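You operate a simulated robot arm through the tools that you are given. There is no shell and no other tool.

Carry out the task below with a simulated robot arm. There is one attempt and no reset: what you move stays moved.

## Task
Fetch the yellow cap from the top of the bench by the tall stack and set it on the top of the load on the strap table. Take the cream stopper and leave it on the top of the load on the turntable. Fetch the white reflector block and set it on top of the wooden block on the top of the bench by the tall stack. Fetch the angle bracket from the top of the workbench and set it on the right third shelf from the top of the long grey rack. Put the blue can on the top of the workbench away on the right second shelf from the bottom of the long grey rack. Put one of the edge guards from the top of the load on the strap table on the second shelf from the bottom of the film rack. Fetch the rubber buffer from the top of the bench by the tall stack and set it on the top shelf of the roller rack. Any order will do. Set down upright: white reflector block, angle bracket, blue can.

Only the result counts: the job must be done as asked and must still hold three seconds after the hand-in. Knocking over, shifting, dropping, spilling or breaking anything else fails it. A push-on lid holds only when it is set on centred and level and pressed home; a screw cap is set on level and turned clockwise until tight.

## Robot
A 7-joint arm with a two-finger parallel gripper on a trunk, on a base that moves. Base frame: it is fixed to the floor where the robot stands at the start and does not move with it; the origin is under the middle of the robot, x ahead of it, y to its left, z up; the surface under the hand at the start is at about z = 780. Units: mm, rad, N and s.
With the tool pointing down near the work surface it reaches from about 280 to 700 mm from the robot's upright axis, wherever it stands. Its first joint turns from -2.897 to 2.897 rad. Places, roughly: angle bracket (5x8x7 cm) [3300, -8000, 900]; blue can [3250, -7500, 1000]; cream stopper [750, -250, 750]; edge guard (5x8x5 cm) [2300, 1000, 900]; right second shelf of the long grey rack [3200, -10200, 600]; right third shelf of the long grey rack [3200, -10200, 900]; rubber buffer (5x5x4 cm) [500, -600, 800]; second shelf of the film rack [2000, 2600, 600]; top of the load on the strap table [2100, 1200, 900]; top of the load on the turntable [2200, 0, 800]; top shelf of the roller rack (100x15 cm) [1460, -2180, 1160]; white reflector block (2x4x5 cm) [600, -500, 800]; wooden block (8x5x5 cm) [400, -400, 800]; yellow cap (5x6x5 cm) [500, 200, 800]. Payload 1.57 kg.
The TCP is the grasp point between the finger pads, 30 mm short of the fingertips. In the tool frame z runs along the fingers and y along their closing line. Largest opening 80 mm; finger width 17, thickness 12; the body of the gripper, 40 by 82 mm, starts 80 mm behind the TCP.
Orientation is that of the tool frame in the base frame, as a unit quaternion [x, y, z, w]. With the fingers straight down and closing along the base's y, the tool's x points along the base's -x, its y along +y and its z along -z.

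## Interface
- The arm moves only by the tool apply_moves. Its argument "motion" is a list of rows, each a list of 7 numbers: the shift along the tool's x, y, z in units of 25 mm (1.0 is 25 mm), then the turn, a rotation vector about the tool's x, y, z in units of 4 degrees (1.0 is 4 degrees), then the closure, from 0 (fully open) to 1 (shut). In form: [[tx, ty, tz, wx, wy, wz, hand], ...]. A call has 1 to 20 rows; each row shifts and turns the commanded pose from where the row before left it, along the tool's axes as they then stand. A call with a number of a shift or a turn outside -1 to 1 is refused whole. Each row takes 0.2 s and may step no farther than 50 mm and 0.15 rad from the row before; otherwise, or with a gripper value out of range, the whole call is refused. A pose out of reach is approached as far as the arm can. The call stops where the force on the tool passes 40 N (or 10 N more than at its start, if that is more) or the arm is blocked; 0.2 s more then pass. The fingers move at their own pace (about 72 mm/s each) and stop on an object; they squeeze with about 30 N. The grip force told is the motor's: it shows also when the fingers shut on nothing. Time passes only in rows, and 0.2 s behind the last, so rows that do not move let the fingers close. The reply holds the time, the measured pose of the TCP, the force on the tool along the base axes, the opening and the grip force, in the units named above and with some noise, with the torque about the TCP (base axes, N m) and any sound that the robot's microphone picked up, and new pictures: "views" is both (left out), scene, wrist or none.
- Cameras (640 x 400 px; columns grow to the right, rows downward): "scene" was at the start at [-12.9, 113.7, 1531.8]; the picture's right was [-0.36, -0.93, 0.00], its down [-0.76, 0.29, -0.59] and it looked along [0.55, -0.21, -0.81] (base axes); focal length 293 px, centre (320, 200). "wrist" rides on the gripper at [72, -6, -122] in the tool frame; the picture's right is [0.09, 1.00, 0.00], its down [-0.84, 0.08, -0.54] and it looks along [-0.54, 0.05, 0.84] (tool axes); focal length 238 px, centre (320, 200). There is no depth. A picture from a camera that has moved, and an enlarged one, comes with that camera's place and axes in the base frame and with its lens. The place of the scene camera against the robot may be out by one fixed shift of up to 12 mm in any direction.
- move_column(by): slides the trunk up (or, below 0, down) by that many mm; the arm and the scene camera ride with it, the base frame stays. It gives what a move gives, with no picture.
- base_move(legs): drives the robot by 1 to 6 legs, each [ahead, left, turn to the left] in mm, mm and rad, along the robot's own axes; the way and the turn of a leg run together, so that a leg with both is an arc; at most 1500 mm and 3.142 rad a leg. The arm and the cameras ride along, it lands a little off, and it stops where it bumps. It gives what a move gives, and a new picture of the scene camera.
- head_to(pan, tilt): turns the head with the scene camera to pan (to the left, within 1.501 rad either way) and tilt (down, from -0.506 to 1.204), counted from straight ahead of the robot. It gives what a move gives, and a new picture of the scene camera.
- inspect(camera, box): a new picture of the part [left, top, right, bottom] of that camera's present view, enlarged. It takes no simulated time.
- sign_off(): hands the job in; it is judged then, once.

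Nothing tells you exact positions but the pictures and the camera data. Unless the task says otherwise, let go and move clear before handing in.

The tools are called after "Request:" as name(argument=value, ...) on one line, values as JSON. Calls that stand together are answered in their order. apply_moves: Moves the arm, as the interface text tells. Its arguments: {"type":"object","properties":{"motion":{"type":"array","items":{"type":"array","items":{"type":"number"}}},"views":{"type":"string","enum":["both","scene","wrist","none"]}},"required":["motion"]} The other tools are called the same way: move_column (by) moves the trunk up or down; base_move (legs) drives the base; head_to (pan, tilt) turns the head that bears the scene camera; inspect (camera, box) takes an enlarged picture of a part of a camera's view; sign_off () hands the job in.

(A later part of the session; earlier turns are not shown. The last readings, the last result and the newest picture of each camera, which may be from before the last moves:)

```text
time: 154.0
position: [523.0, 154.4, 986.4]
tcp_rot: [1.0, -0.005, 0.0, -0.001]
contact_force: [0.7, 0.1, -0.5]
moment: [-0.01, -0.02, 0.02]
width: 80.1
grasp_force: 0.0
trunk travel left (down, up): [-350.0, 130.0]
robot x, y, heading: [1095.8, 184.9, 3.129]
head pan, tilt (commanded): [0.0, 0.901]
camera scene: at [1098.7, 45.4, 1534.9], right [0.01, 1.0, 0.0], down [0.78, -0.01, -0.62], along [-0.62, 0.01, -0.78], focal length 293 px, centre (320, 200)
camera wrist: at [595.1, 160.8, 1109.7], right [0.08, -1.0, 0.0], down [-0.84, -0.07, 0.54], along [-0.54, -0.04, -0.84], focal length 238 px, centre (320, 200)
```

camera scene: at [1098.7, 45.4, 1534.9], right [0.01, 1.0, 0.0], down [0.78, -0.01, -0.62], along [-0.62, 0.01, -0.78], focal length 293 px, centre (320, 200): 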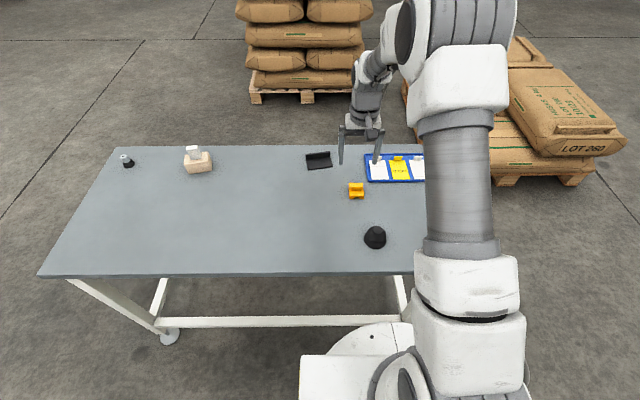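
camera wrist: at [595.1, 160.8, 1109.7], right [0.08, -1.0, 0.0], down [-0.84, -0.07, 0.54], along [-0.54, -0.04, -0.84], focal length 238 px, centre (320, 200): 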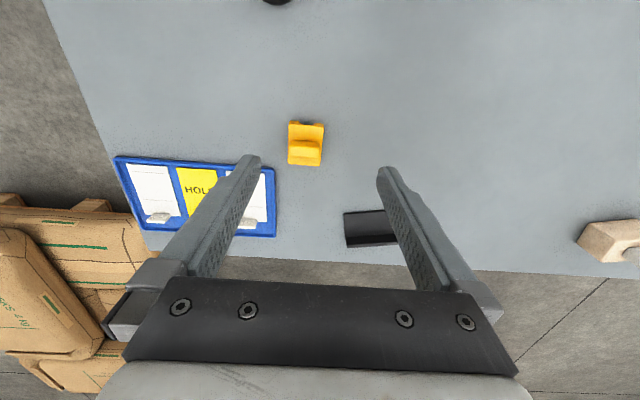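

Request:
inspect(camera="wrist", box=[265, 105, 345, 180])

Request:
inspect(camera="scene", box=[335, 170, 380, 210])

```text
5.33 times, centred on (305, 142) of wrist
camera zoom: at [595.1, 160.8, 1109.7], right [0.08, -1.0, 0.0], down [-0.84, -0.07, 0.54], along [-0.54, -0.04, -0.84], focal length 1271 px, centre (400, 507)
```

zoom: 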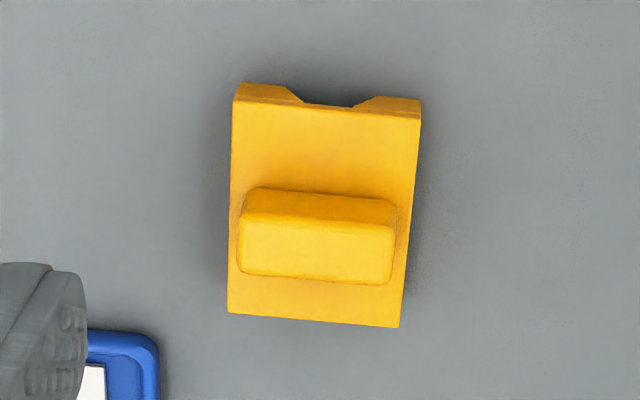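

```text
10.00 times, centred on (358, 190) of scene
camera zoom: at [1098.7, 45.4, 1534.9], right [0.01, 1.0, 0.0], down [0.78, -0.01, -0.62], along [-0.62, 0.01, -0.78], focal length 2933 px, centre (-55, 300)
```

zoom: 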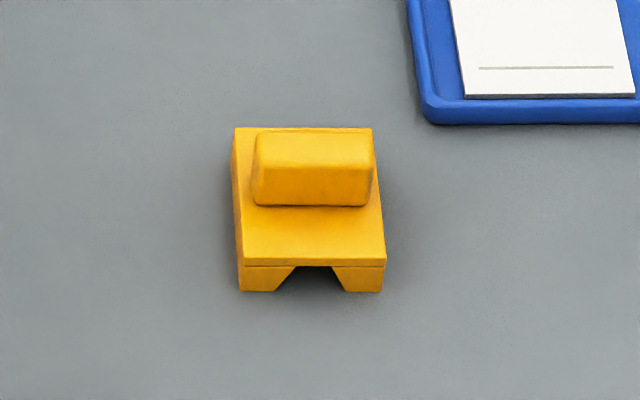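

The cap is a 47×57 mm plate with a raised ridge grip (about 36 mm wide along y, 14 mm thick) centred near (484,172), square to the base axes. I'll grip it by the ridge; first move above it and verify.

Request:
apply_moves(motion=[[-0.392, -0.177, 1, 0, 0, 0, 0], [-0.392, -0.177, 1, 0, 0, 0, 0], [-0.392, -0.177, 1, 0, 0, 0, 0], [-0.392, -0.177, 1, 0, 0, 0, 0], [0, 0, 0, 0, 0, 0, 0]], views="wrist")

Request:
inspect(camera="wrist", box=[240, 100, 400, 200])

```text
time: 155.2
position: [481.0, 172.4, 887.3]
tcp_rot: [1.0, -0.005, 0.0, -0.001]
contact_force: [-0.2, -0.4, 0.7]
moment: [-0.03, 0.02, 0.0]
width: 80.1
grasp_force: 0.2
trunk travel left (down, up): [-350.0, 130.0]
robot x, y, heading: [1097.5, 186.5, 3.134]
head pan, tilt (commanded): [0.0, 0.901]
camera wrist: at [553.7, 178.8, 1010.2], right [0.08, -1.0, 0.0], down [-0.84, -0.07, 0.54], along [-0.54, -0.04, -0.84], focal length 238 px, centre (320, 200)
```

wrist: 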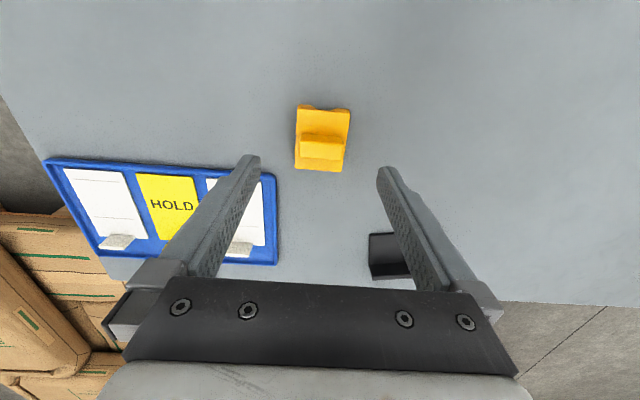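

```text
4.00 times, centred on (320, 150) of wrist
camera zoom: at [553.7, 178.8, 1010.2], right [0.08, -1.0, 0.0], down [-0.84, -0.07, 0.54], along [-0.54, -0.04, -0.84], focal length 953 px, centre (320, 400)
```

zoom: 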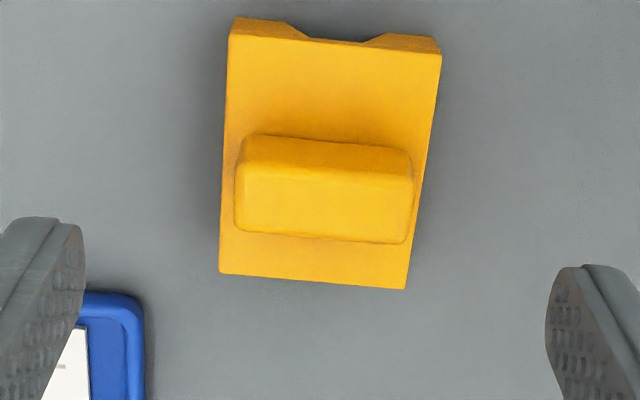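

The ridge is right under the hand, and the blue tray corner (x≈438) is clear of the finger. I'll descend and close on the ridge.

Request:
apply_moves(motion=[[0, 0, 0.8, 0, 0, 0, 0], [0, 0, 0.8, 0, 0, 0, 0], [0, 0, 0.6, 0, 0, 0, 0], [0, 0, 0, 0, 0, 0, 0], [0, 0, 0, 0, 0, 0, 1], [0, 0, 0, 0, 0, 0, 1], [0, 0, 0, 0, 0, 0, 1], [0, 0, 0, 0, 0, 0, 1]], views="wrist")

```text
time: 157.0
position: [483.9, 171.5, 832.8]
tcp_rot: [1.0, -0.005, 0.0, -0.001]
contact_force: [-0.5, 0.2, 0.4]
moment: [-0.03, 0.01, -0.02]
width: 36.9
grasp_force: 30.4
trunk travel left (down, up): [-350.0, 130.0]
robot x, y, heading: [1096.6, 183.2, 3.126]
head pan, tilt (commanded): [0.0, 0.901]
camera wrist: at [555.5, 179.3, 956.1], right [0.08, -1.0, 0.0], down [-0.84, -0.07, 0.54], along [-0.54, -0.04, -0.84], focal length 238 px, centre (320, 200)
```

wrist: 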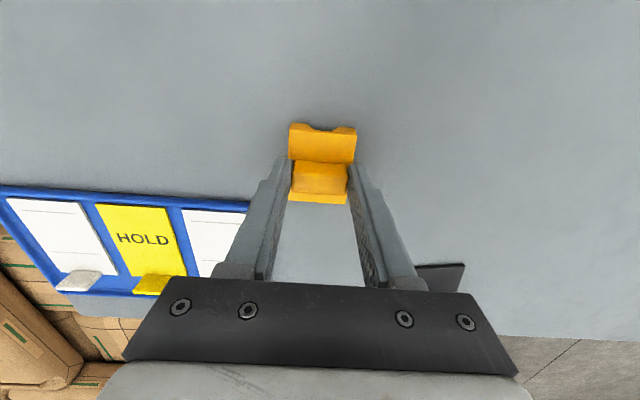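

The cap is gripped by its ridge (36.9 mm). I'll lift, retract, back up, turn around and drive over to the strap table.

Request:
apply_moves(motion=[[0, 0, -1, 0, 0, 0, 1], [0, 0, -1, 0, 0, 0, 1], [0, 0, -1, 0, 0, 0, 1], [0, 0, -1, 0, 0, 0, 1], [0, 0, -1, 0, 0, 0, 1], [0, 0, -1, 0, 0, 0, 1], [0, 0, -1, 0, 0, 0, 1], [0.9, 0, -1, 0, 0, 0, 1], [0.9, 0, -1, 0, 0, 0, 1], [0.9, 0, -1, 0, 0, 0, 1], [0.9, 0, -1, 0, 0, 0, 1], [0.9, 0, -1, 0, 0, 0, 1], [0.9, 0, -1, 0, 0, 0, 1], [0.9, 0, 0, 0, 0, 0, 1], [0.9, 0, 0, 0, 0, 0, 1], [0.9, 0, 0, 0, 0, 0, 1]], views="wrist")

Request:
base_move(legs=[[-150, 0, 0], [0, 0, -3.1], [0, 950, 0]])

Request:
head_to(pan=0.1, tilt=0.6)

```text
time: 160.4
position: [687.7, 171.2, 1157.2]
tcp_rot: [1.0, -0.005, 0.001, -0.001]
contact_force: [0.0, -0.4, -0.6]
moment: [-0.03, 0.0, 0.0]
width: 36.8
grasp_force: 30.1
trunk travel left (down, up): [-350.0, 130.0]
robot x, y, heading: [1099.0, 185.5, 3.137]
head pan, tilt (commanded): [0.0, 0.901]
camera wrist: at [759.8, 176.5, 1280.5], right [0.08, -1.0, 0.0], down [-0.84, -0.07, 0.54], along [-0.54, -0.04, -0.84], focal length 238 px, centre (320, 200)
```

wrist: 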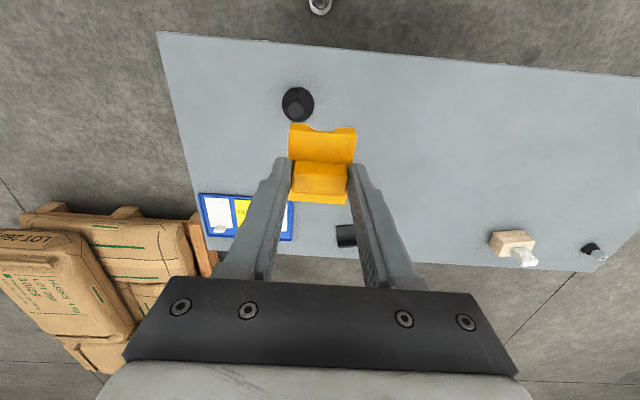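

```text
time: 178.8
position: [1612.1, 1163.1, 1157.2]
tcp_rot: [-0.022, 1.0, -0.001, 0.0]
contact_force: [-0.2, 0.4, -1.5]
moment: [-0.01, -0.01, 0.0]
width: 36.8
grasp_force: 30.0
trunk travel left (down, up): [-350.0, 130.0]
robot x, y, heading: [1206.0, 1125.8, 0.043]
head pan, tilt (commanded): [0.0, 0.901]
camera scene: at [1192.2, 1265.5, 1534.9], right [0.04, -1.0, 0.0], down [-0.78, -0.03, -0.62], along [0.62, 0.03, -0.78], focal length 293 px, centre (320, 200)
```

scene: 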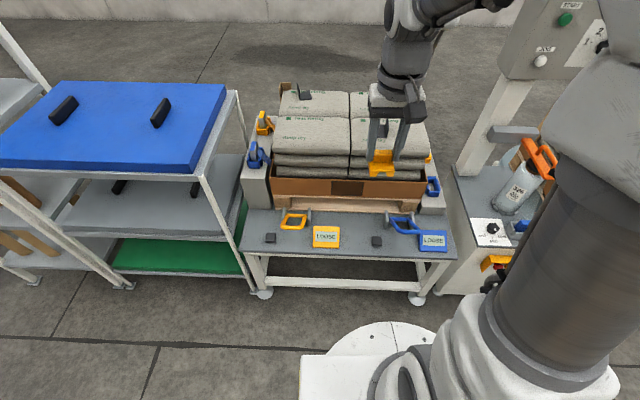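

```text
time: 179.6
position: [1612.5, 1164.4, 1157.3]
tcp_rot: [-0.023, 1.0, -0.001, 0.0]
contact_force: [-0.8, 1.3, -2.1]
moment: [-0.02, 0.03, -0.06]
width: 36.8
grasp_force: 30.0
trunk travel left (down, up): [-350.0, 130.0]
robot x, y, heading: [1204.9, 1127.8, 0.044]
head pan, tilt (commanded): [0.099, 0.6]
camera scene: at [1204.3, 1274.8, 1559.6], right [0.14, -0.99, 0.0], down [-0.56, -0.08, -0.82], along [0.82, 0.12, -0.57], focal length 293 px, centre (320, 200)
```

scene: 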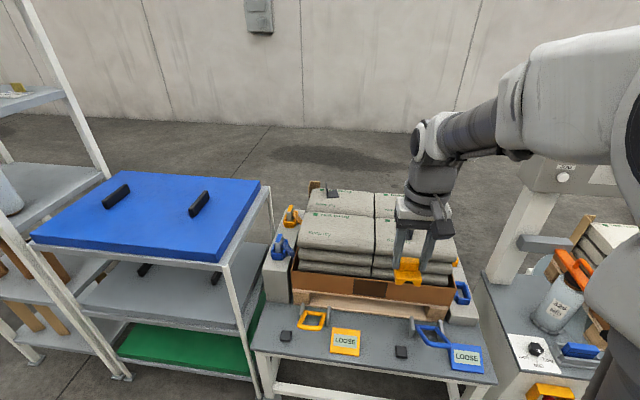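

The strap table's load is ahead: four sacks on top with black edge guards. I'll zoom in to see the guards.

Request:
inspect(camera="scene", box=[260, 160, 480, 320])

Request:
inspect(camera="wrist", box=[0, 0, 640, 400])

```text
2.50 times, centred on (370, 240) of scene
camera zoom: at [1204.3, 1274.8, 1559.6], right [0.14, -0.99, 0.0], down [-0.56, -0.08, -0.82], along [0.82, 0.12, -0.57], focal length 733 px, centre (195, 100)
```

zoom: 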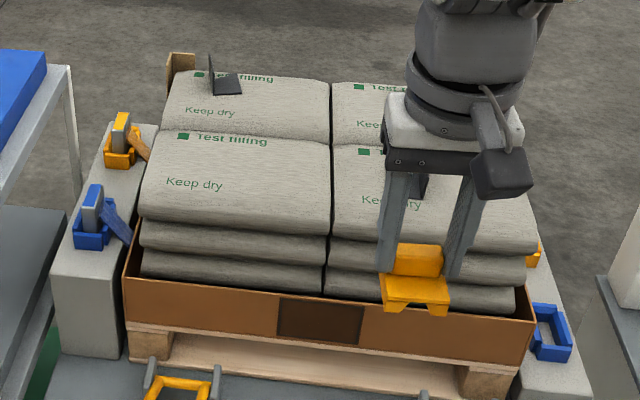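

```text
1.00 times, centred on (320, 200) of wrist (not enlarged: the box is as wide or as high as the picture)
camera zoom: at [1540.2, 1154.5, 1280.5], right [-0.14, 0.99, 0.0], down [0.83, 0.11, 0.54], along [0.54, 0.07, -0.84], focal length 238 px, centre (320, 200)
```

zoom: 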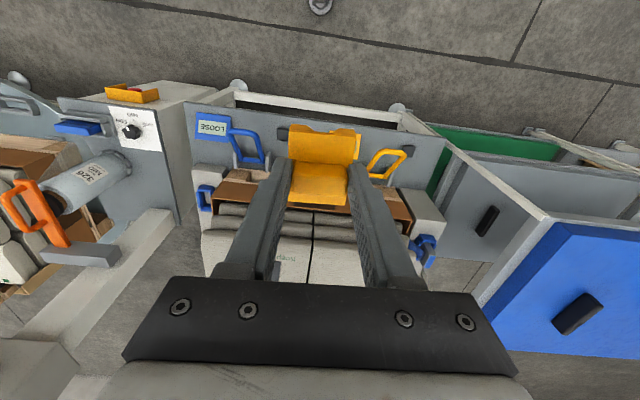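

The near-left sack (centre around (1994,1329)) is free, so the cap goes there; guards are on the rear-left and near-right sacks. I'll drive 200 mm closer and look again.

Request:
base_move(legs=[[200, 60, -0.04]])

Request:
apply_moves(motion=[[-0.5, 0.9, 0, 0, 0, 0, 1], [-0.5, 0.9, 0, 0, 0, 0, 1], [-0.5, 0.9, 0, 0, 0, 0, 1], [-0.5, 0.9, 0, 0, 0, 0, 1], [0, 0, 0, 0, 0, 0, 1]], views="both")

```text
time: 181.5
position: [1812.9, 1211.3, 1157.6]
tcp_rot: [-0.002, 1.0, -0.001, 0.0]
contact_force: [0.2, 0.3, -0.7]
moment: [0.01, 0.0, -0.03]
width: 37.1
grasp_force: 30.1
trunk travel left (down, up): [-350.0, 130.0]
robot x, y, heading: [1402.4, 1189.7, 0.003]
head pan, tilt (commanded): [0.099, 0.6]
camera scene: at [1409.3, 1338.3, 1559.7], right [0.1, -0.99, 0.0], down [-0.56, -0.06, -0.83], along [0.82, 0.08, -0.57], focal length 293 px, centre (320, 200)
```

scene: 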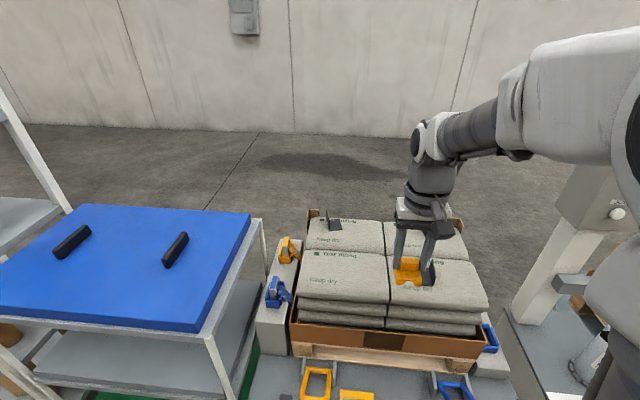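

```text
time: 182.7
position: [1862.0, 1304.5, 1155.8]
tcp_rot: [-0.002, 1.0, -0.001, 0.0]
contact_force: [0.1, 0.4, -0.7]
moment: [0.02, 0.01, 0.03]
width: 37.0
grasp_force: 30.1
trunk travel left (down, up): [-350.0, 130.0]
robot x, y, heading: [1404.2, 1194.7, 0.001]
head pan, tilt (commanded): [0.099, 0.6]
camera scene: at [1409.3, 1338.4, 1559.7], right [0.1, -0.99, 0.0], down [-0.56, -0.06, -0.83], along [0.82, 0.08, -0.57], focal length 293 px, centre (320, 200)
camera wrist: at [1789.2, 1298.1, 1279.6], right [-0.1, 1.0, 0.0], down [0.84, 0.08, 0.54], along [0.54, 0.05, -0.84], focal length 238 px, centre (320, 200)
```

scene: 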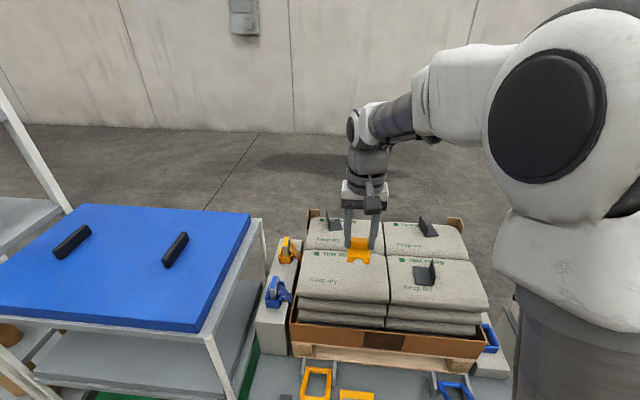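
wrist: 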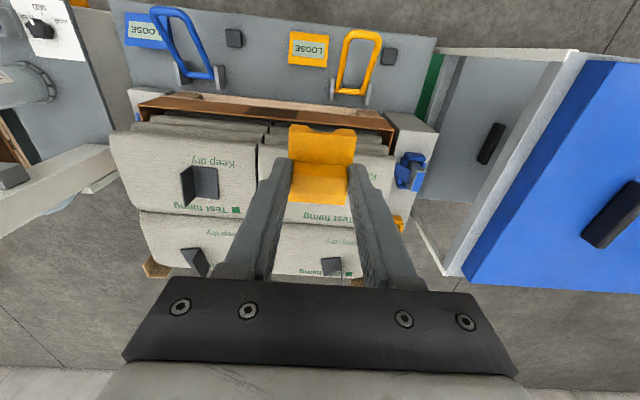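

The load top is at about z≈900 with the near-left sack centred near (2010,1328). I'll bring the cap over it at a safe height and check.

Request:
apply_moves(motion=[[-0.715, 0.118, 0.6, 0, 0, 0, 1], [-0.715, 0.118, 0.6, 0, 0, 0, 1], [-0.715, 0.118, 0.6, 0, 0, 0, 1], [-0.715, 0.118, 0.6, 0, 0, 0, 1], [-0.715, 0.118, 0.6, 0, 0, 0, 1], [-0.715, 0.118, 0.6, 0, 0, 0, 1], [-0.715, 0.118, 0.6, 0, 0, 0, 1], [-0.715, 0.118, 0.6, 0, 0, 0, 1], [0, 0, 0, 0, 0, 0, 1]], views="both")

```text
time: 184.7
position: [2003.8, 1325.3, 1036.5]
tcp_rot: [-0.003, 1.0, -0.002, 0.0]
contact_force: [0.4, -0.1, 0.5]
moment: [0.02, 0.02, -0.03]
width: 37.1
grasp_force: 29.7
trunk travel left (down, up): [-350.0, 130.0]
robot x, y, heading: [1406.8, 1186.8, 0.003]
head pan, tilt (commanded): [0.099, 0.6]
camera scene: at [1409.4, 1338.3, 1559.7], right [0.1, -0.99, 0.0], down [-0.56, -0.06, -0.82], along [0.82, 0.08, -0.57], focal length 293 px, centre (320, 200)
camera wrist: at [1932.5, 1319.3, 1160.3], right [-0.1, 1.0, 0.0], down [0.84, 0.08, 0.54], along [0.54, 0.05, -0.84], focal length 238 px, centre (320, 200)
```

scene: 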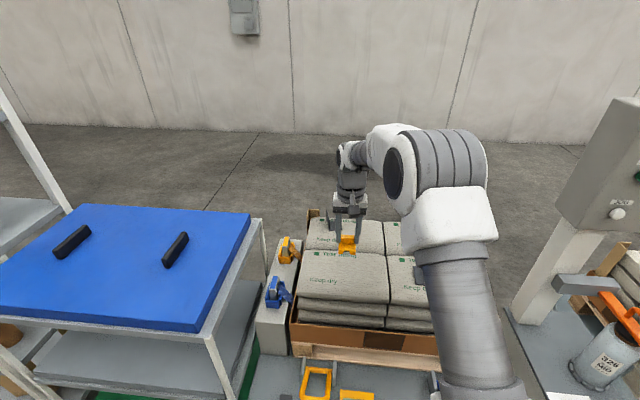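
wrist: 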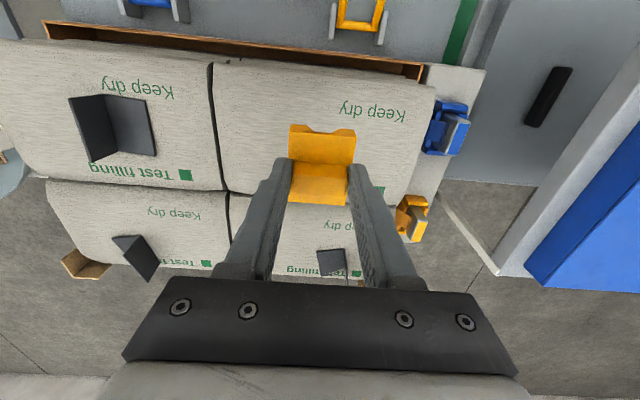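

The cap is over the near-left sack; I'll shift 18 mm further in and lower in stages.

Request:
apply_moves(motion=[[-0.36, 0, 0.6, 0, 0, 0, 1], [-0.36, 0, 0.6, 0, 0, 0, 1], [0, 0, 0.6, 0, 0, 0, 1], [0, 0, 0.4, 0, 0, 0, 1], [0, 0, 0, 0, 0, 0, 1]], views="both")

```text
time: 185.9
position: [2023.2, 1325.9, 981.3]
tcp_rot: [-0.002, 1.0, -0.001, 0.0]
contact_force: [0.4, 0.0, -0.6]
moment: [0.01, 0.02, -0.01]
width: 36.6
grasp_force: 30.1
trunk travel left (down, up): [-350.0, 130.0]
robot x, y, heading: [1401.5, 1190.7, 0.01]
head pan, tilt (commanded): [0.099, 0.6]
camera scene: at [1409.3, 1338.3, 1559.7], right [0.1, -0.99, 0.0], down [-0.56, -0.06, -0.83], along [0.82, 0.08, -0.56], focal length 293 px, centre (320, 200)
camera wrist: at [1950.1, 1319.2, 1105.6], right [-0.1, 1.0, 0.0], down [0.84, 0.08, 0.54], along [0.54, 0.05, -0.84], focal length 238 px, centre (320, 200)
```

scene: 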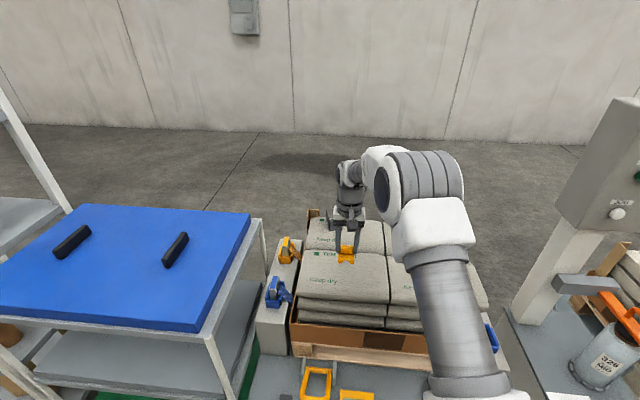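
wrist: 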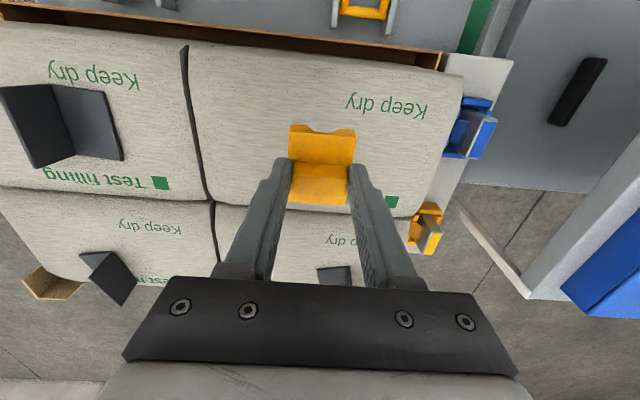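

Request:
apply_moves(motion=[[0, 0, 0.4, 0, 0, 0, 1], [0, 0, 0.4, 0, 0, 0, 1], [0, 0, 0.2, 0, 0, 0, 1], [0, 0, 0, 0, 0, 0, 1]], views="wrist")

```text
time: 186.9
position: [2023.5, 1325.3, 956.1]
tcp_rot: [-0.002, 1.0, -0.002, 0.0]
contact_force: [-0.3, -1.0, -0.1]
moment: [0.0, -0.02, 0.0]
width: 37.0
grasp_force: 29.6
trunk travel left (down, up): [-350.0, 130.0]
robot x, y, heading: [1406.6, 1189.9, 0.006]
head pan, tilt (commanded): [0.099, 0.6]
camera wrist: at [1951.2, 1319.2, 1080.4], right [-0.1, 1.0, 0.0], down [0.84, 0.08, 0.54], along [0.54, 0.05, -0.84], focal length 238 px, centre (320, 200)
```

wrist: 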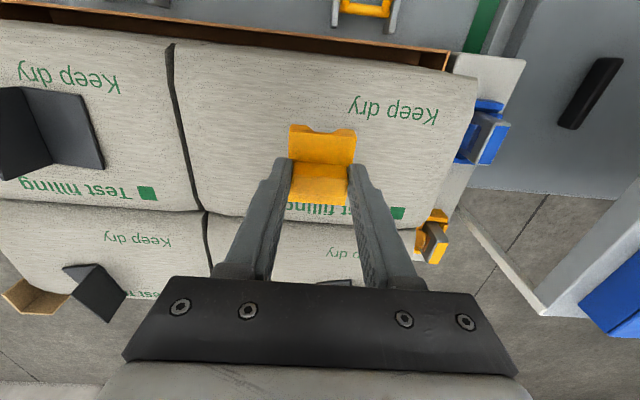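

Request:
apply_moves(motion=[[0, 0, 0.16, 0, 0, 0, 1], [0, 0, 0.12, 0, 0, 0, 1], [0, 0, 0, 0, 0, 0, 1]], views="none")

```text
time: 187.7
position: [2022.5, 1324.3, 950.6]
tcp_rot: [-0.002, 1.0, -0.002, 0.0]
contact_force: [-0.4, -0.6, -0.4]
moment: [0.0, -0.01, 0.0]
width: 36.7
grasp_force: 29.7
trunk travel left (down, up): [-350.0, 130.0]
robot x, y, heading: [1405.3, 1188.6, 0.006]
head pan, tilt (commanded): [0.099, 0.6]
```

Request:
apply_moves(motion=[[0, 0, 0.12, 0, 0, 0, 1], [0, 0, 0.1, 0, 0, 0, 1], [0, 0, 0, 0, 0, 0, 1]], views="none")

```text
time: 188.5
position: [2022.8, 1325.3, 944.2]
tcp_rot: [-0.002, 1.0, -0.001, 0.0]
contact_force: [0.8, -0.1, -0.5]
moment: [0.03, -0.01, 0.02]
width: 36.8
grasp_force: 30.0
trunk travel left (down, up): [-350.0, 130.0]
robot x, y, heading: [1405.7, 1184.3, 0.007]
head pan, tilt (commanded): [0.099, 0.6]
```

Request:
apply_moves(motion=[[0, 0, 0.1, 0, 0, 0, 1], [0, 0, 0.1, 0, 0, 0, 1], [0, 0, 0, 0, 0, 0, 1]], views="none")

```text
time: 189.3
position: [2024.6, 1324.3, 939.7]
tcp_rot: [-0.001, 1.0, -0.001, 0.0]
contact_force: [-0.6, 0.0, -0.3]
moment: [0.0, -0.01, 0.02]
width: 36.8
grasp_force: 30.6
trunk travel left (down, up): [-350.0, 130.0]
robot x, y, heading: [1400.8, 1191.0, 0.0]
head pan, tilt (commanded): [0.099, 0.6]
```

Request:
apply_moves(motion=[[0, 0, 0.1, 0, 0, 0, 1], [0, 0, 0.1, 0, 0, 0, 1], [0, 0, 0, 0, 0, 0, 1]], views="wrist")

```text
time: 190.1
position: [2023.7, 1324.6, 935.4]
tcp_rot: [-0.002, 1.0, -0.001, 0.0]
contact_force: [0.2, 0.4, -0.8]
moment: [-0.03, 0.0, 0.0]
width: 36.7
grasp_force: 30.0
trunk travel left (down, up): [-350.0, 130.0]
robot x, y, heading: [1401.9, 1190.4, 0.006]
head pan, tilt (commanded): [0.099, 0.6]
camera wrist: at [1951.4, 1318.6, 1057.7], right [-0.1, 1.0, 0.0], down [0.84, 0.08, 0.54], along [0.54, 0.05, -0.84], focal length 238 px, centre (320, 200)
```

wrist: 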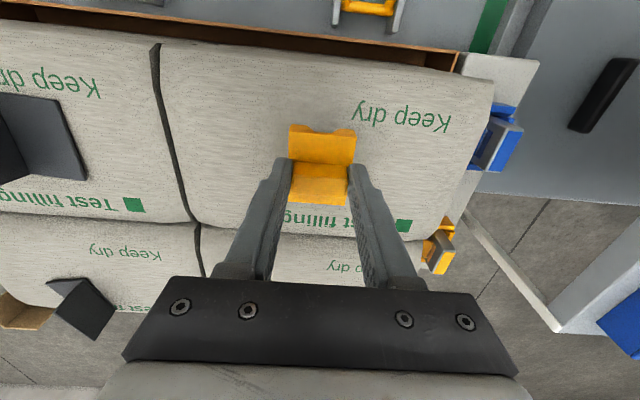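

No contact yet; the sack surface seems lower, around z≈850–880. I'll continue down in small steps.

Request:
apply_moves(motion=[[0, 0, 0.15, 0, 0, 0, 1], [0, 0, 0.15, 0, 0, 0, 1], [0, 0, 0.1, 0, 0, 0, 1], [0, 0, 0, 0, 0, 0, 1]], views="none")

```text
time: 191.1
position: [2023.4, 1325.1, 924.0]
tcp_rot: [-0.002, 1.0, 0.001, 0.0]
contact_force: [0.3, -0.2, 0.0]
moment: [-0.01, -0.01, -0.02]
width: 36.8
grasp_force: 29.6
trunk travel left (down, up): [-350.0, 130.0]
robot x, y, heading: [1401.4, 1187.0, 0.0]
head pan, tilt (commanded): [0.099, 0.6]
```

Request:
apply_moves(motion=[[0, 0, 0.12, 0, 0, 0, 1], [0, 0, 0.12, 0, 0, 0, 1], [0, 0, 0.1, 0, 0, 0, 1], [0, 0, 0, 0, 0, 0, 1]], views="wrist")

```text
time: 192.1
position: [2022.9, 1323.9, 915.3]
tcp_rot: [-0.002, 1.0, -0.001, 0.0]
contact_force: [0.0, 0.0, -1.5]
moment: [-0.02, 0.0, -0.03]
width: 37.0
grasp_force: 29.9
trunk travel left (down, up): [-350.0, 130.0]
robot x, y, heading: [1403.1, 1188.3, 0.003]
head pan, tilt (commanded): [0.099, 0.6]
camera wrist: at [1950.8, 1318.2, 1039.5], right [-0.1, 1.0, 0.0], down [0.84, 0.08, 0.54], along [0.54, 0.05, -0.84], focal length 238 px, centre (320, 200)
```

wrist: 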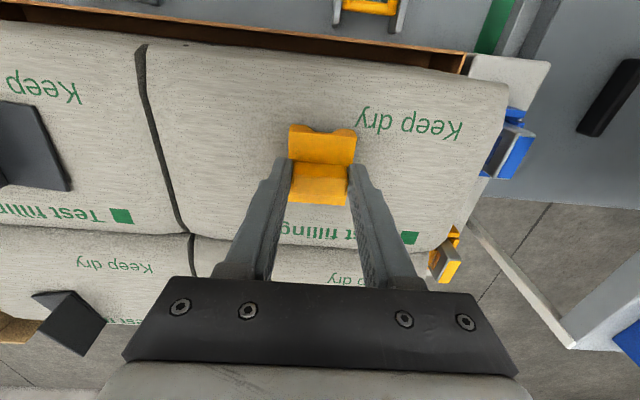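

Request:
apply_moves(motion=[[0, 0, 0.1, 0, 0, 0, 1], [0, 0, 0.1, 0, 0, 0, 1], [0, 0, 0.1, 0, 0, 0, 1], [0, 0, 0, 0, 0, 0, 1]], views="none")

```text
time: 193.1
position: [2022.6, 1324.8, 911.9]
tcp_rot: [-0.002, 1.0, 0.0, 0.002]
contact_force: [-0.3, -0.5, 15.0]
moment: [0.23, -0.36, -0.02]
width: 36.8
grasp_force: 30.3
trunk travel left (down, up): [-350.0, 130.0]
robot x, y, heading: [1400.4, 1192.6, 0.001]
head pan, tilt (commanded): [0.099, 0.6]
```

Contact at TCP z≈912 (sack top ≈ 859). I'll ease off slightly, release, and lift.

Request:
apply_moves(motion=[[0, 0, -0.05, 0, 0, 0, 1], [0, 0, 0, 0, 0, 0, 0.5], [0, 0, 0, 0, 0, 0, 0.3], [0, 0, 0, 0, 0, 0, 0.1], [0, 0, 0, 0, 0, 0, 0], [0, 0, -0.5, 0, 0, 0, 0], [0, 0, -1, 0, 0, 0, 0], [0, 0, -1, 0, 0, 0, 0], [0, 0, -1, 0, 0, 0, 0], [0, 0, -1, 0, 0, 0, 0]], views="both")

```text
time: 195.3
position: [2023.5, 1324.5, 1021.2]
tcp_rot: [-0.002, 1.0, -0.001, -0.001]
contact_force: [-0.8, 0.4, -0.6]
moment: [0.02, 0.03, 0.0]
width: 80.1
grasp_force: 0.0
trunk travel left (down, up): [-350.0, 130.0]
robot x, y, heading: [1401.5, 1189.6, 0.005]
head pan, tilt (commanded): [0.099, 0.6]
camera scene: at [1409.2, 1338.3, 1559.7], right [0.1, -0.99, 0.0], down [-0.56, -0.06, -0.83], along [0.82, 0.08, -0.56], focal length 293 px, centre (320, 200)
camera wrist: at [1951.1, 1318.6, 1144.3], right [-0.1, 1.0, 0.0], down [0.84, 0.08, 0.54], along [0.54, 0.05, -0.84], focal length 238 px, centre (320, 200)
```

scene: 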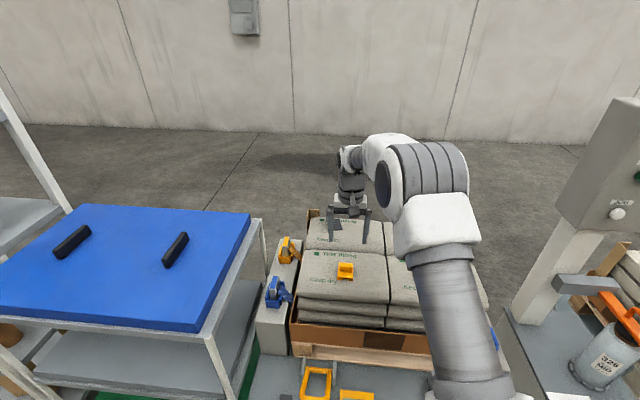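
wrist: 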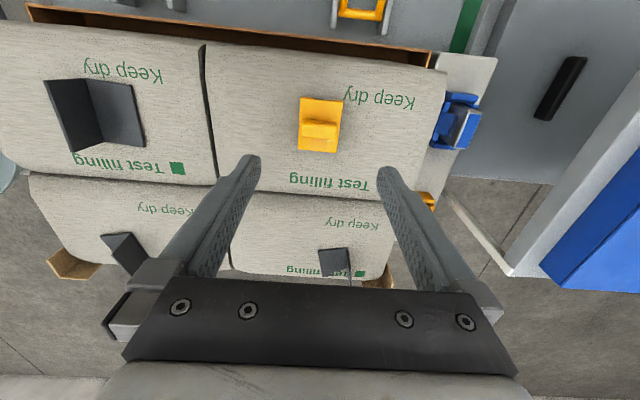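

The cap sits flat on the near-left sack. Now the edge guard on the near-right sack: an L-shaped piece with one flap standing. I'll zoom in on it.

Request:
inspect(camera="wrist", box=[30, 60, 170, 180])

Request:
inspect(camera="wrist", box=[280, 80, 360, 170])

```text
3.33 times, centred on (100, 120) of wrist
camera zoom: at [1951.1, 1318.6, 1144.3], right [-0.1, 1.0, 0.0], down [0.84, 0.08, 0.54], along [0.54, 0.05, -0.84], focal length 794 px, centre (1053, 467)
```

zoom: 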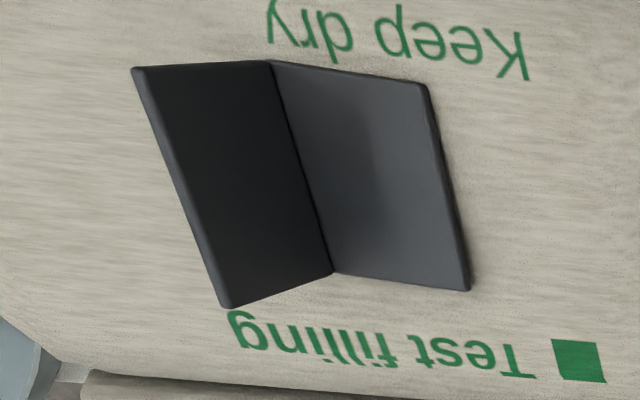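

```text
4.44 times, centred on (320, 125) of wrist
camera zoom: at [1951.1, 1318.6, 1144.3], right [-0.1, 1.0, 0.0], down [0.84, 0.08, 0.54], along [0.54, 0.05, -0.84], focal length 1059 px, centre (320, 533)
```

zoom: 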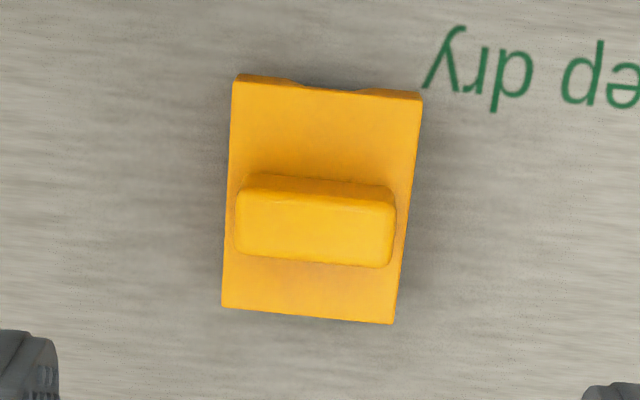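

The guard lies with one flap flat (y≈1068–1115, x≈2004–2076) and the other standing at y≈1070. I'll move above it and refine the measurement from a vertical view.

Request:
apply_moves(motion=[[0.1, -0.92, 0, 0, 0, 0, 0], [0.1, -0.92, 0, 0, 0, 0, 0], [0.1, -0.92, 0, 0, 0, 0, 0], [0.1, -0.92, 0, 0, 0, 0, 0], [0.1, -0.92, 0, 0, 0, 0, 0], [0.1, -0.92, 0, 0, 0, 0, 0], [0.1, -0.92, 0, 0, 0, 0, 0], [0.1, -0.92, 0, 0, 0, 0, 0], [0, -0.92, 0, 0, 0, 0, 0], [0, -0.92, 0, 0, 0, 0, 0], [0, -0.92, 0, 0, 0, 0, 0], [0, 0, 0, 0, 0, 0, 0]], views="both")

Request:
inspect(camera="wrist", box=[240, 60, 400, 200])

```text
time: 197.9
position: [2003.7, 1070.8, 1022.6]
tcp_rot: [-0.002, 1.0, 0.0, 0.0]
contact_force: [-0.6, 0.2, 0.2]
moment: [-0.01, -0.01, 0.0]
width: 79.9
grasp_force: 0.1
trunk travel left (down, up): [-350.0, 130.0]
robot x, y, heading: [1402.5, 1191.7, 0.011]
head pan, tilt (commanded): [0.099, 0.6]
camera scene: at [1409.2, 1338.2, 1559.7], right [0.1, -0.99, 0.0], down [-0.56, -0.06, -0.83], along [0.82, 0.08, -0.56], focal length 293 px, centre (320, 200)
camera wrist: at [1931.6, 1064.8, 1145.4], right [-0.1, 1.0, 0.0], down [0.84, 0.08, 0.54], along [0.54, 0.05, -0.84], focal length 238 px, centre (320, 200)
```

scene: 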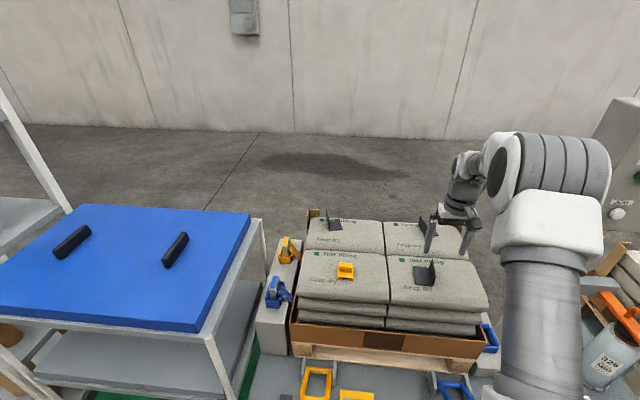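
wrist: 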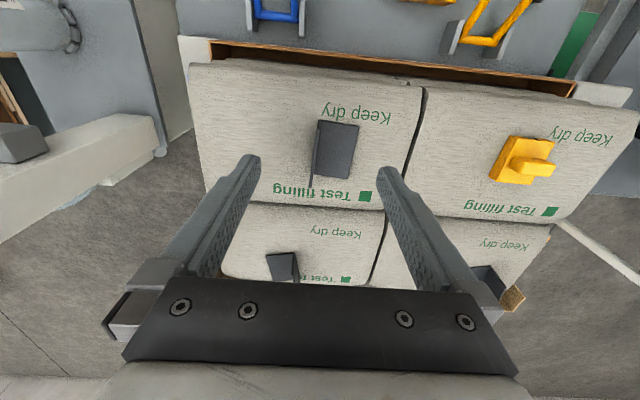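

```text
2.86 times, centred on (320, 130) of wrist
camera zoom: at [1931.6, 1064.8, 1145.4], right [-0.1, 1.0, 0.0], down [0.84, 0.08, 0.54], along [0.54, 0.05, -0.84], focal length 681 px, centre (320, 400)
```

zoom: 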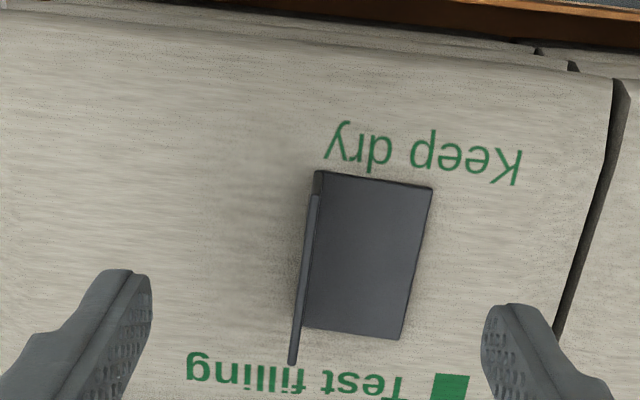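

The guard spans x≈2003–2076 and its standing flap is at y≈1069, top near z≈900. I'll tilt the hand 45° forward so the guard can later be set flat inside the film rack's shelf with the same tilt.

Request:
apply_moves(motion=[[0, 0, 0, 0, -0.9375, 0, 0], [0, 0, 0, 0, -0.9375, 0, 0], [0, 0, 0, 0, -0.9375, 0, 0], [0, 0, 0, 0, -0.9375, 0, 0], [0, 0, 0, 0, -0.9375, 0, 0], [0, 0, 0, 0, -0.9375, 0, 0], [0, 0, 0, 0, -0.9375, 0, 0], [0, 0, 0, 0, -0.9375, 0, 0], [0, 0, 0, 0, -0.9375, 0, 0], [0, 0, 0, 0, -0.9375, 0, 0], [0, 0, 0, 0, -0.9375, 0, 0], [0, 0, 0, 0, -0.9375, 0, 0], [0, 0, 0, 0, 0, 0, 0]], views="both")

```text
time: 200.7
position: [2006.0, 1071.3, 1022.5]
tcp_rot: [-0.002, 0.924, 0.0, 0.383]
contact_force: [-0.2, -0.4, -0.2]
moment: [0.02, 0.0, 0.01]
width: 80.0
grasp_force: 0.0
trunk travel left (down, up): [-350.0, 130.0]
robot x, y, heading: [1400.4, 1187.8, 0.008]
head pan, tilt (commanded): [0.099, 0.6]
camera scene: at [1409.2, 1338.2, 1559.7], right [0.1, -0.99, 0.0], down [-0.56, -0.06, -0.83], along [0.82, 0.08, -0.56], focal length 293 px, centre (320, 200)
camera wrist: at [1867.2, 1064.8, 1059.6], right [-0.07, 1.0, -0.07], down [0.21, 0.08, 0.98], along [0.98, 0.05, -0.21], focal length 238 px, centre (320, 200)
```

scene: 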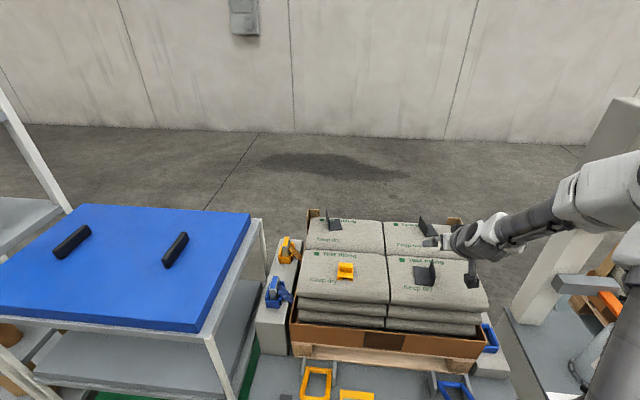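
wrist: 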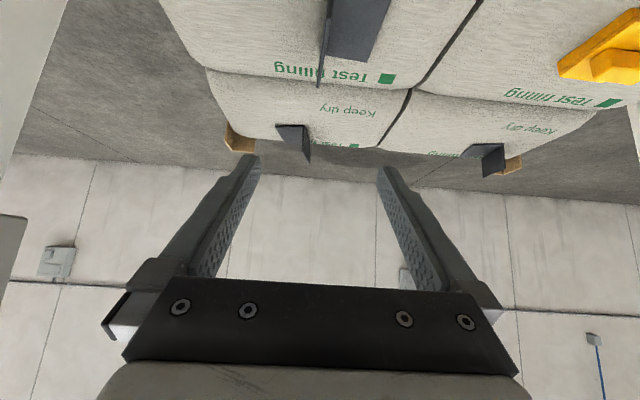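

The tilt is good. I'll descend in a straight line to straddle the standing flap, stopping short first to check.

Request:
apply_moves(motion=[[0.6, -0.02, 0.79, 0, 0, 0, 0], [0.6, -0.02, 0.79, 0, 0, 0, 0], [0.6, -0.02, 0.79, 0, 0, 0, 0], [0.6, -0.02, 0.79, 0, 0, 0, 0], [0, 0, 0, 0, 0, 0, 0]], views="both")

Request:
inspect(camera="scene", box=[370, 200, 500, 320])

```text
time: 201.9
position: [2019.5, 1068.9, 924.7]
tcp_rot: [-0.002, 0.924, 0.0, 0.382]
contact_force: [0.6, -0.1, 0.6]
moment: [0.03, -0.02, -0.02]
width: 80.3
grasp_force: 0.0
trunk travel left (down, up): [-350.0, 130.0]
robot x, y, heading: [1404.9, 1187.2, 0.006]
head pan, tilt (commanded): [0.099, 0.6]
camera scene: at [1409.3, 1338.2, 1559.7], right [0.1, -0.99, 0.0], down [-0.56, -0.06, -0.83], along [0.82, 0.08, -0.56], focal length 293 px, centre (320, 200)
camera wrist: at [1881.2, 1062.5, 961.0], right [-0.07, 1.0, -0.07], down [0.21, 0.08, 0.97], along [0.98, 0.05, -0.21], focal length 238 px, centre (320, 200)
```

scene: 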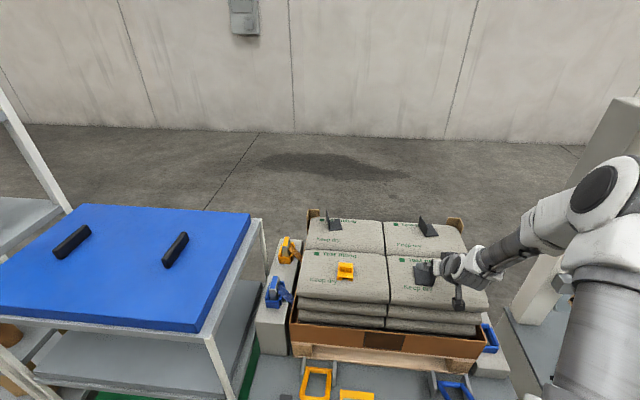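
wrist: 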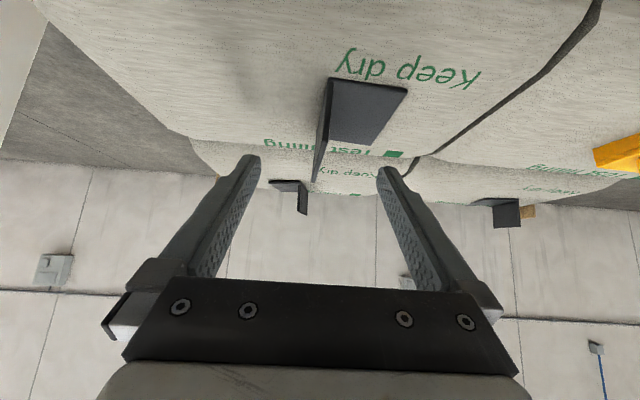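

```text
3.33 times, centred on (435, 260) of scene
camera zoom: at [1409.3, 1338.2, 1559.7], right [0.1, -0.99, 0.0], down [-0.56, -0.06, -0.83], along [0.82, 0.08, -0.56], focal length 978 px, centre (-63, 0)
```

zoom: 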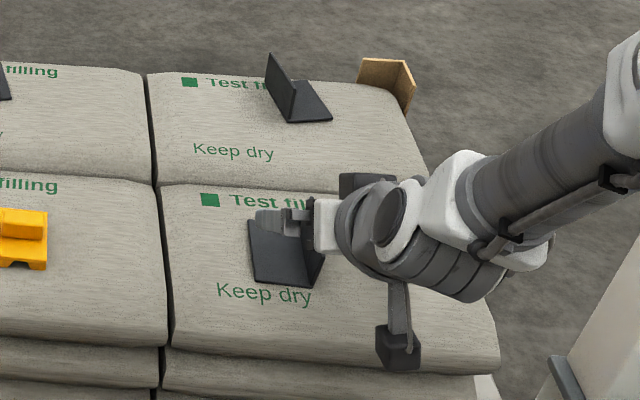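

The flap is centred between the fingers (top near z≈900). I'll go down the last 28 mm and close gently.

Request:
apply_moves(motion=[[0.24, 0, 0.3, 0, 0, 0, 0], [0.24, 0, 0.3, 0, 0, 0, 0], [0.18, 0, 0.26, 0, 0, 0, 0], [0, 0, 0, 0, 0, 0, 0]], views="wrist")

Request:
inspect(camera="scene", box=[400, 230, 480, 300])

```text
time: 202.9
position: [2021.9, 1068.5, 898.3]
tcp_rot: [-0.002, 0.924, 0.0, 0.383]
contact_force: [-0.5, 0.3, 0.1]
moment: [0.01, -0.02, 0.0]
width: 80.0
grasp_force: 0.1
trunk travel left (down, up): [-350.0, 130.0]
robot x, y, heading: [1403.0, 1190.6, -0.001]
head pan, tilt (commanded): [0.099, 0.6]
camera wrist: at [1884.7, 1062.3, 933.7], right [-0.07, 1.0, -0.07], down [0.21, 0.08, 0.97], along [0.98, 0.05, -0.21], focal length 238 px, centre (320, 200)
```

wrist: 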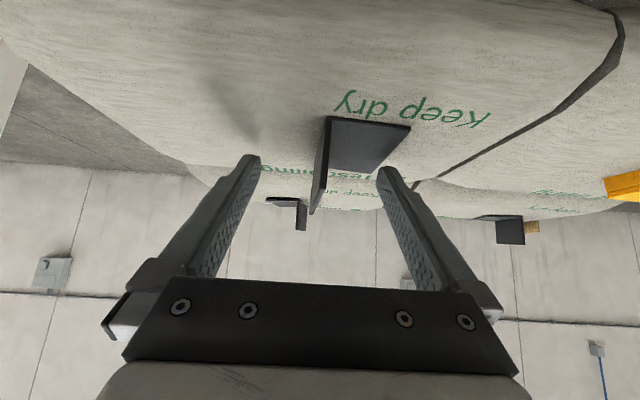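

```text
5.71 times, centred on (440, 265) of scene
camera zoom: at [1409.2, 1338.3, 1559.7], right [0.1, -0.99, 0.0], down [-0.56, -0.06, -0.83], along [0.82, 0.08, -0.56], focal length 1676 px, centre (-366, -171)
```

zoom: 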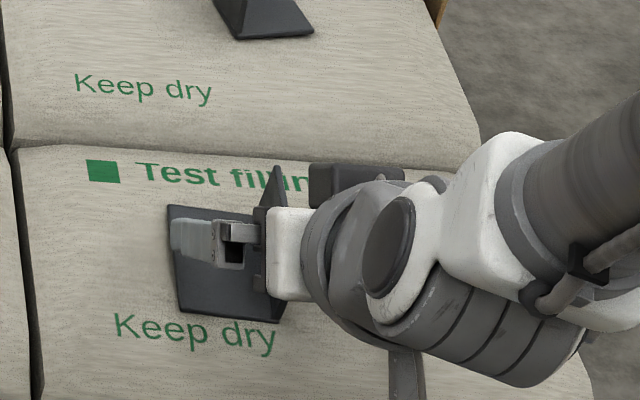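

The fingers straddle the flap without touching. I'll close now.

Request:
apply_moves(motion=[[0, 0, 0, 0, 0, 0, 0.5], [0, 0, 0, 0, 0, 0, 0.8], [0, 0, 0, 0, 0, 0, 1], [0, 0, 0, 0, 0, 0, 1], [0, 0, 0, 0, 0, 0, 1], [0, 0, 0, 0, 0, 0, 1]], views="wrist")

```text
time: 204.3
position: [2022.8, 1068.8, 897.4]
tcp_rot: [-0.002, 0.923, 0.0, 0.384]
contact_force: [0.8, 1.2, 4.2]
moment: [0.27, 0.02, -0.04]
width: 3.0
grasp_force: 24.1
trunk travel left (down, up): [-350.0, 130.0]
robot x, y, heading: [1401.5, 1193.5, 0.003]
head pan, tilt (commanded): [0.099, 0.6]
camera wrist: at [1884.8, 1062.3, 934.2], right [-0.07, 1.0, -0.07], down [0.21, 0.08, 0.98], along [0.98, 0.05, -0.21], focal length 238 px, centre (320, 200)
```

wrist: 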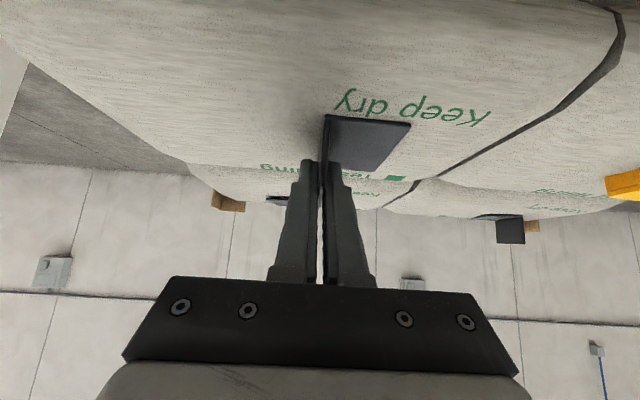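

The flap is gripped (3 mm). I'll lift straight up.

Request:
apply_moves(motion=[[-0.3, 0, -0.3, 0, 0, 0, 1], [-0.7, 0, -0.7, 0, 0, 0, 1], [-0.7, 0, -0.7, 0, 0, 0, 1], [-0.7, 0, -0.7, 0, 0, 0, 1], [-0.7, 0, -0.7, 0, 0, 0, 1], [-0.7, 0, -0.7, 0, 0, 0, 1], [0, 0, 0, 0, 0, 0, 1]], views="both")

```text
time: 205.9
position: [2021.4, 1071.7, 1033.8]
tcp_rot: [-0.002, 0.924, 0.0, 0.383]
contact_force: [0.3, 0.1, -0.8]
moment: [-0.02, -0.03, -0.02]
width: 3.4
grasp_force: 24.0
trunk travel left (down, up): [-350.0, 130.0]
robot x, y, heading: [1406.9, 1185.8, 0.002]
head pan, tilt (commanded): [0.099, 0.6]
camera scene: at [1409.1, 1338.3, 1559.7], right [0.1, -0.99, 0.0], down [-0.56, -0.06, -0.83], along [0.82, 0.08, -0.56], focal length 293 px, centre (320, 200)
camera wrist: at [1883.7, 1064.9, 1070.3], right [-0.07, 1.0, -0.07], down [0.21, 0.08, 0.97], along [0.98, 0.05, -0.21], focal length 238 px, centre (320, 200)
```

scene: 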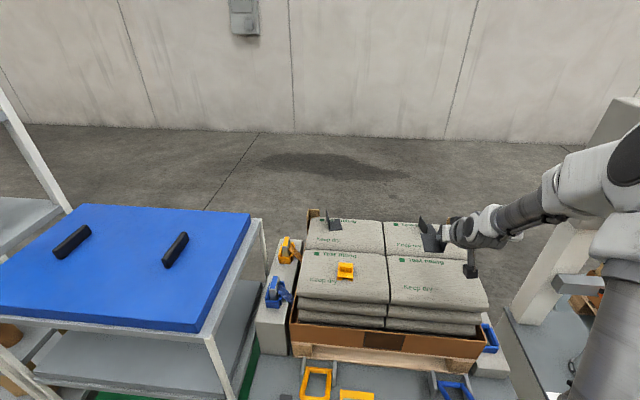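
wrist: 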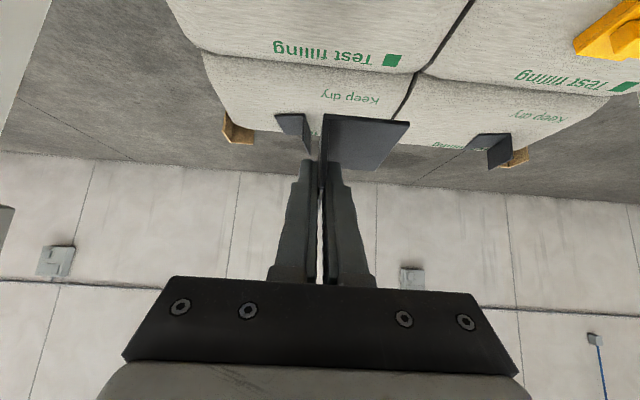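

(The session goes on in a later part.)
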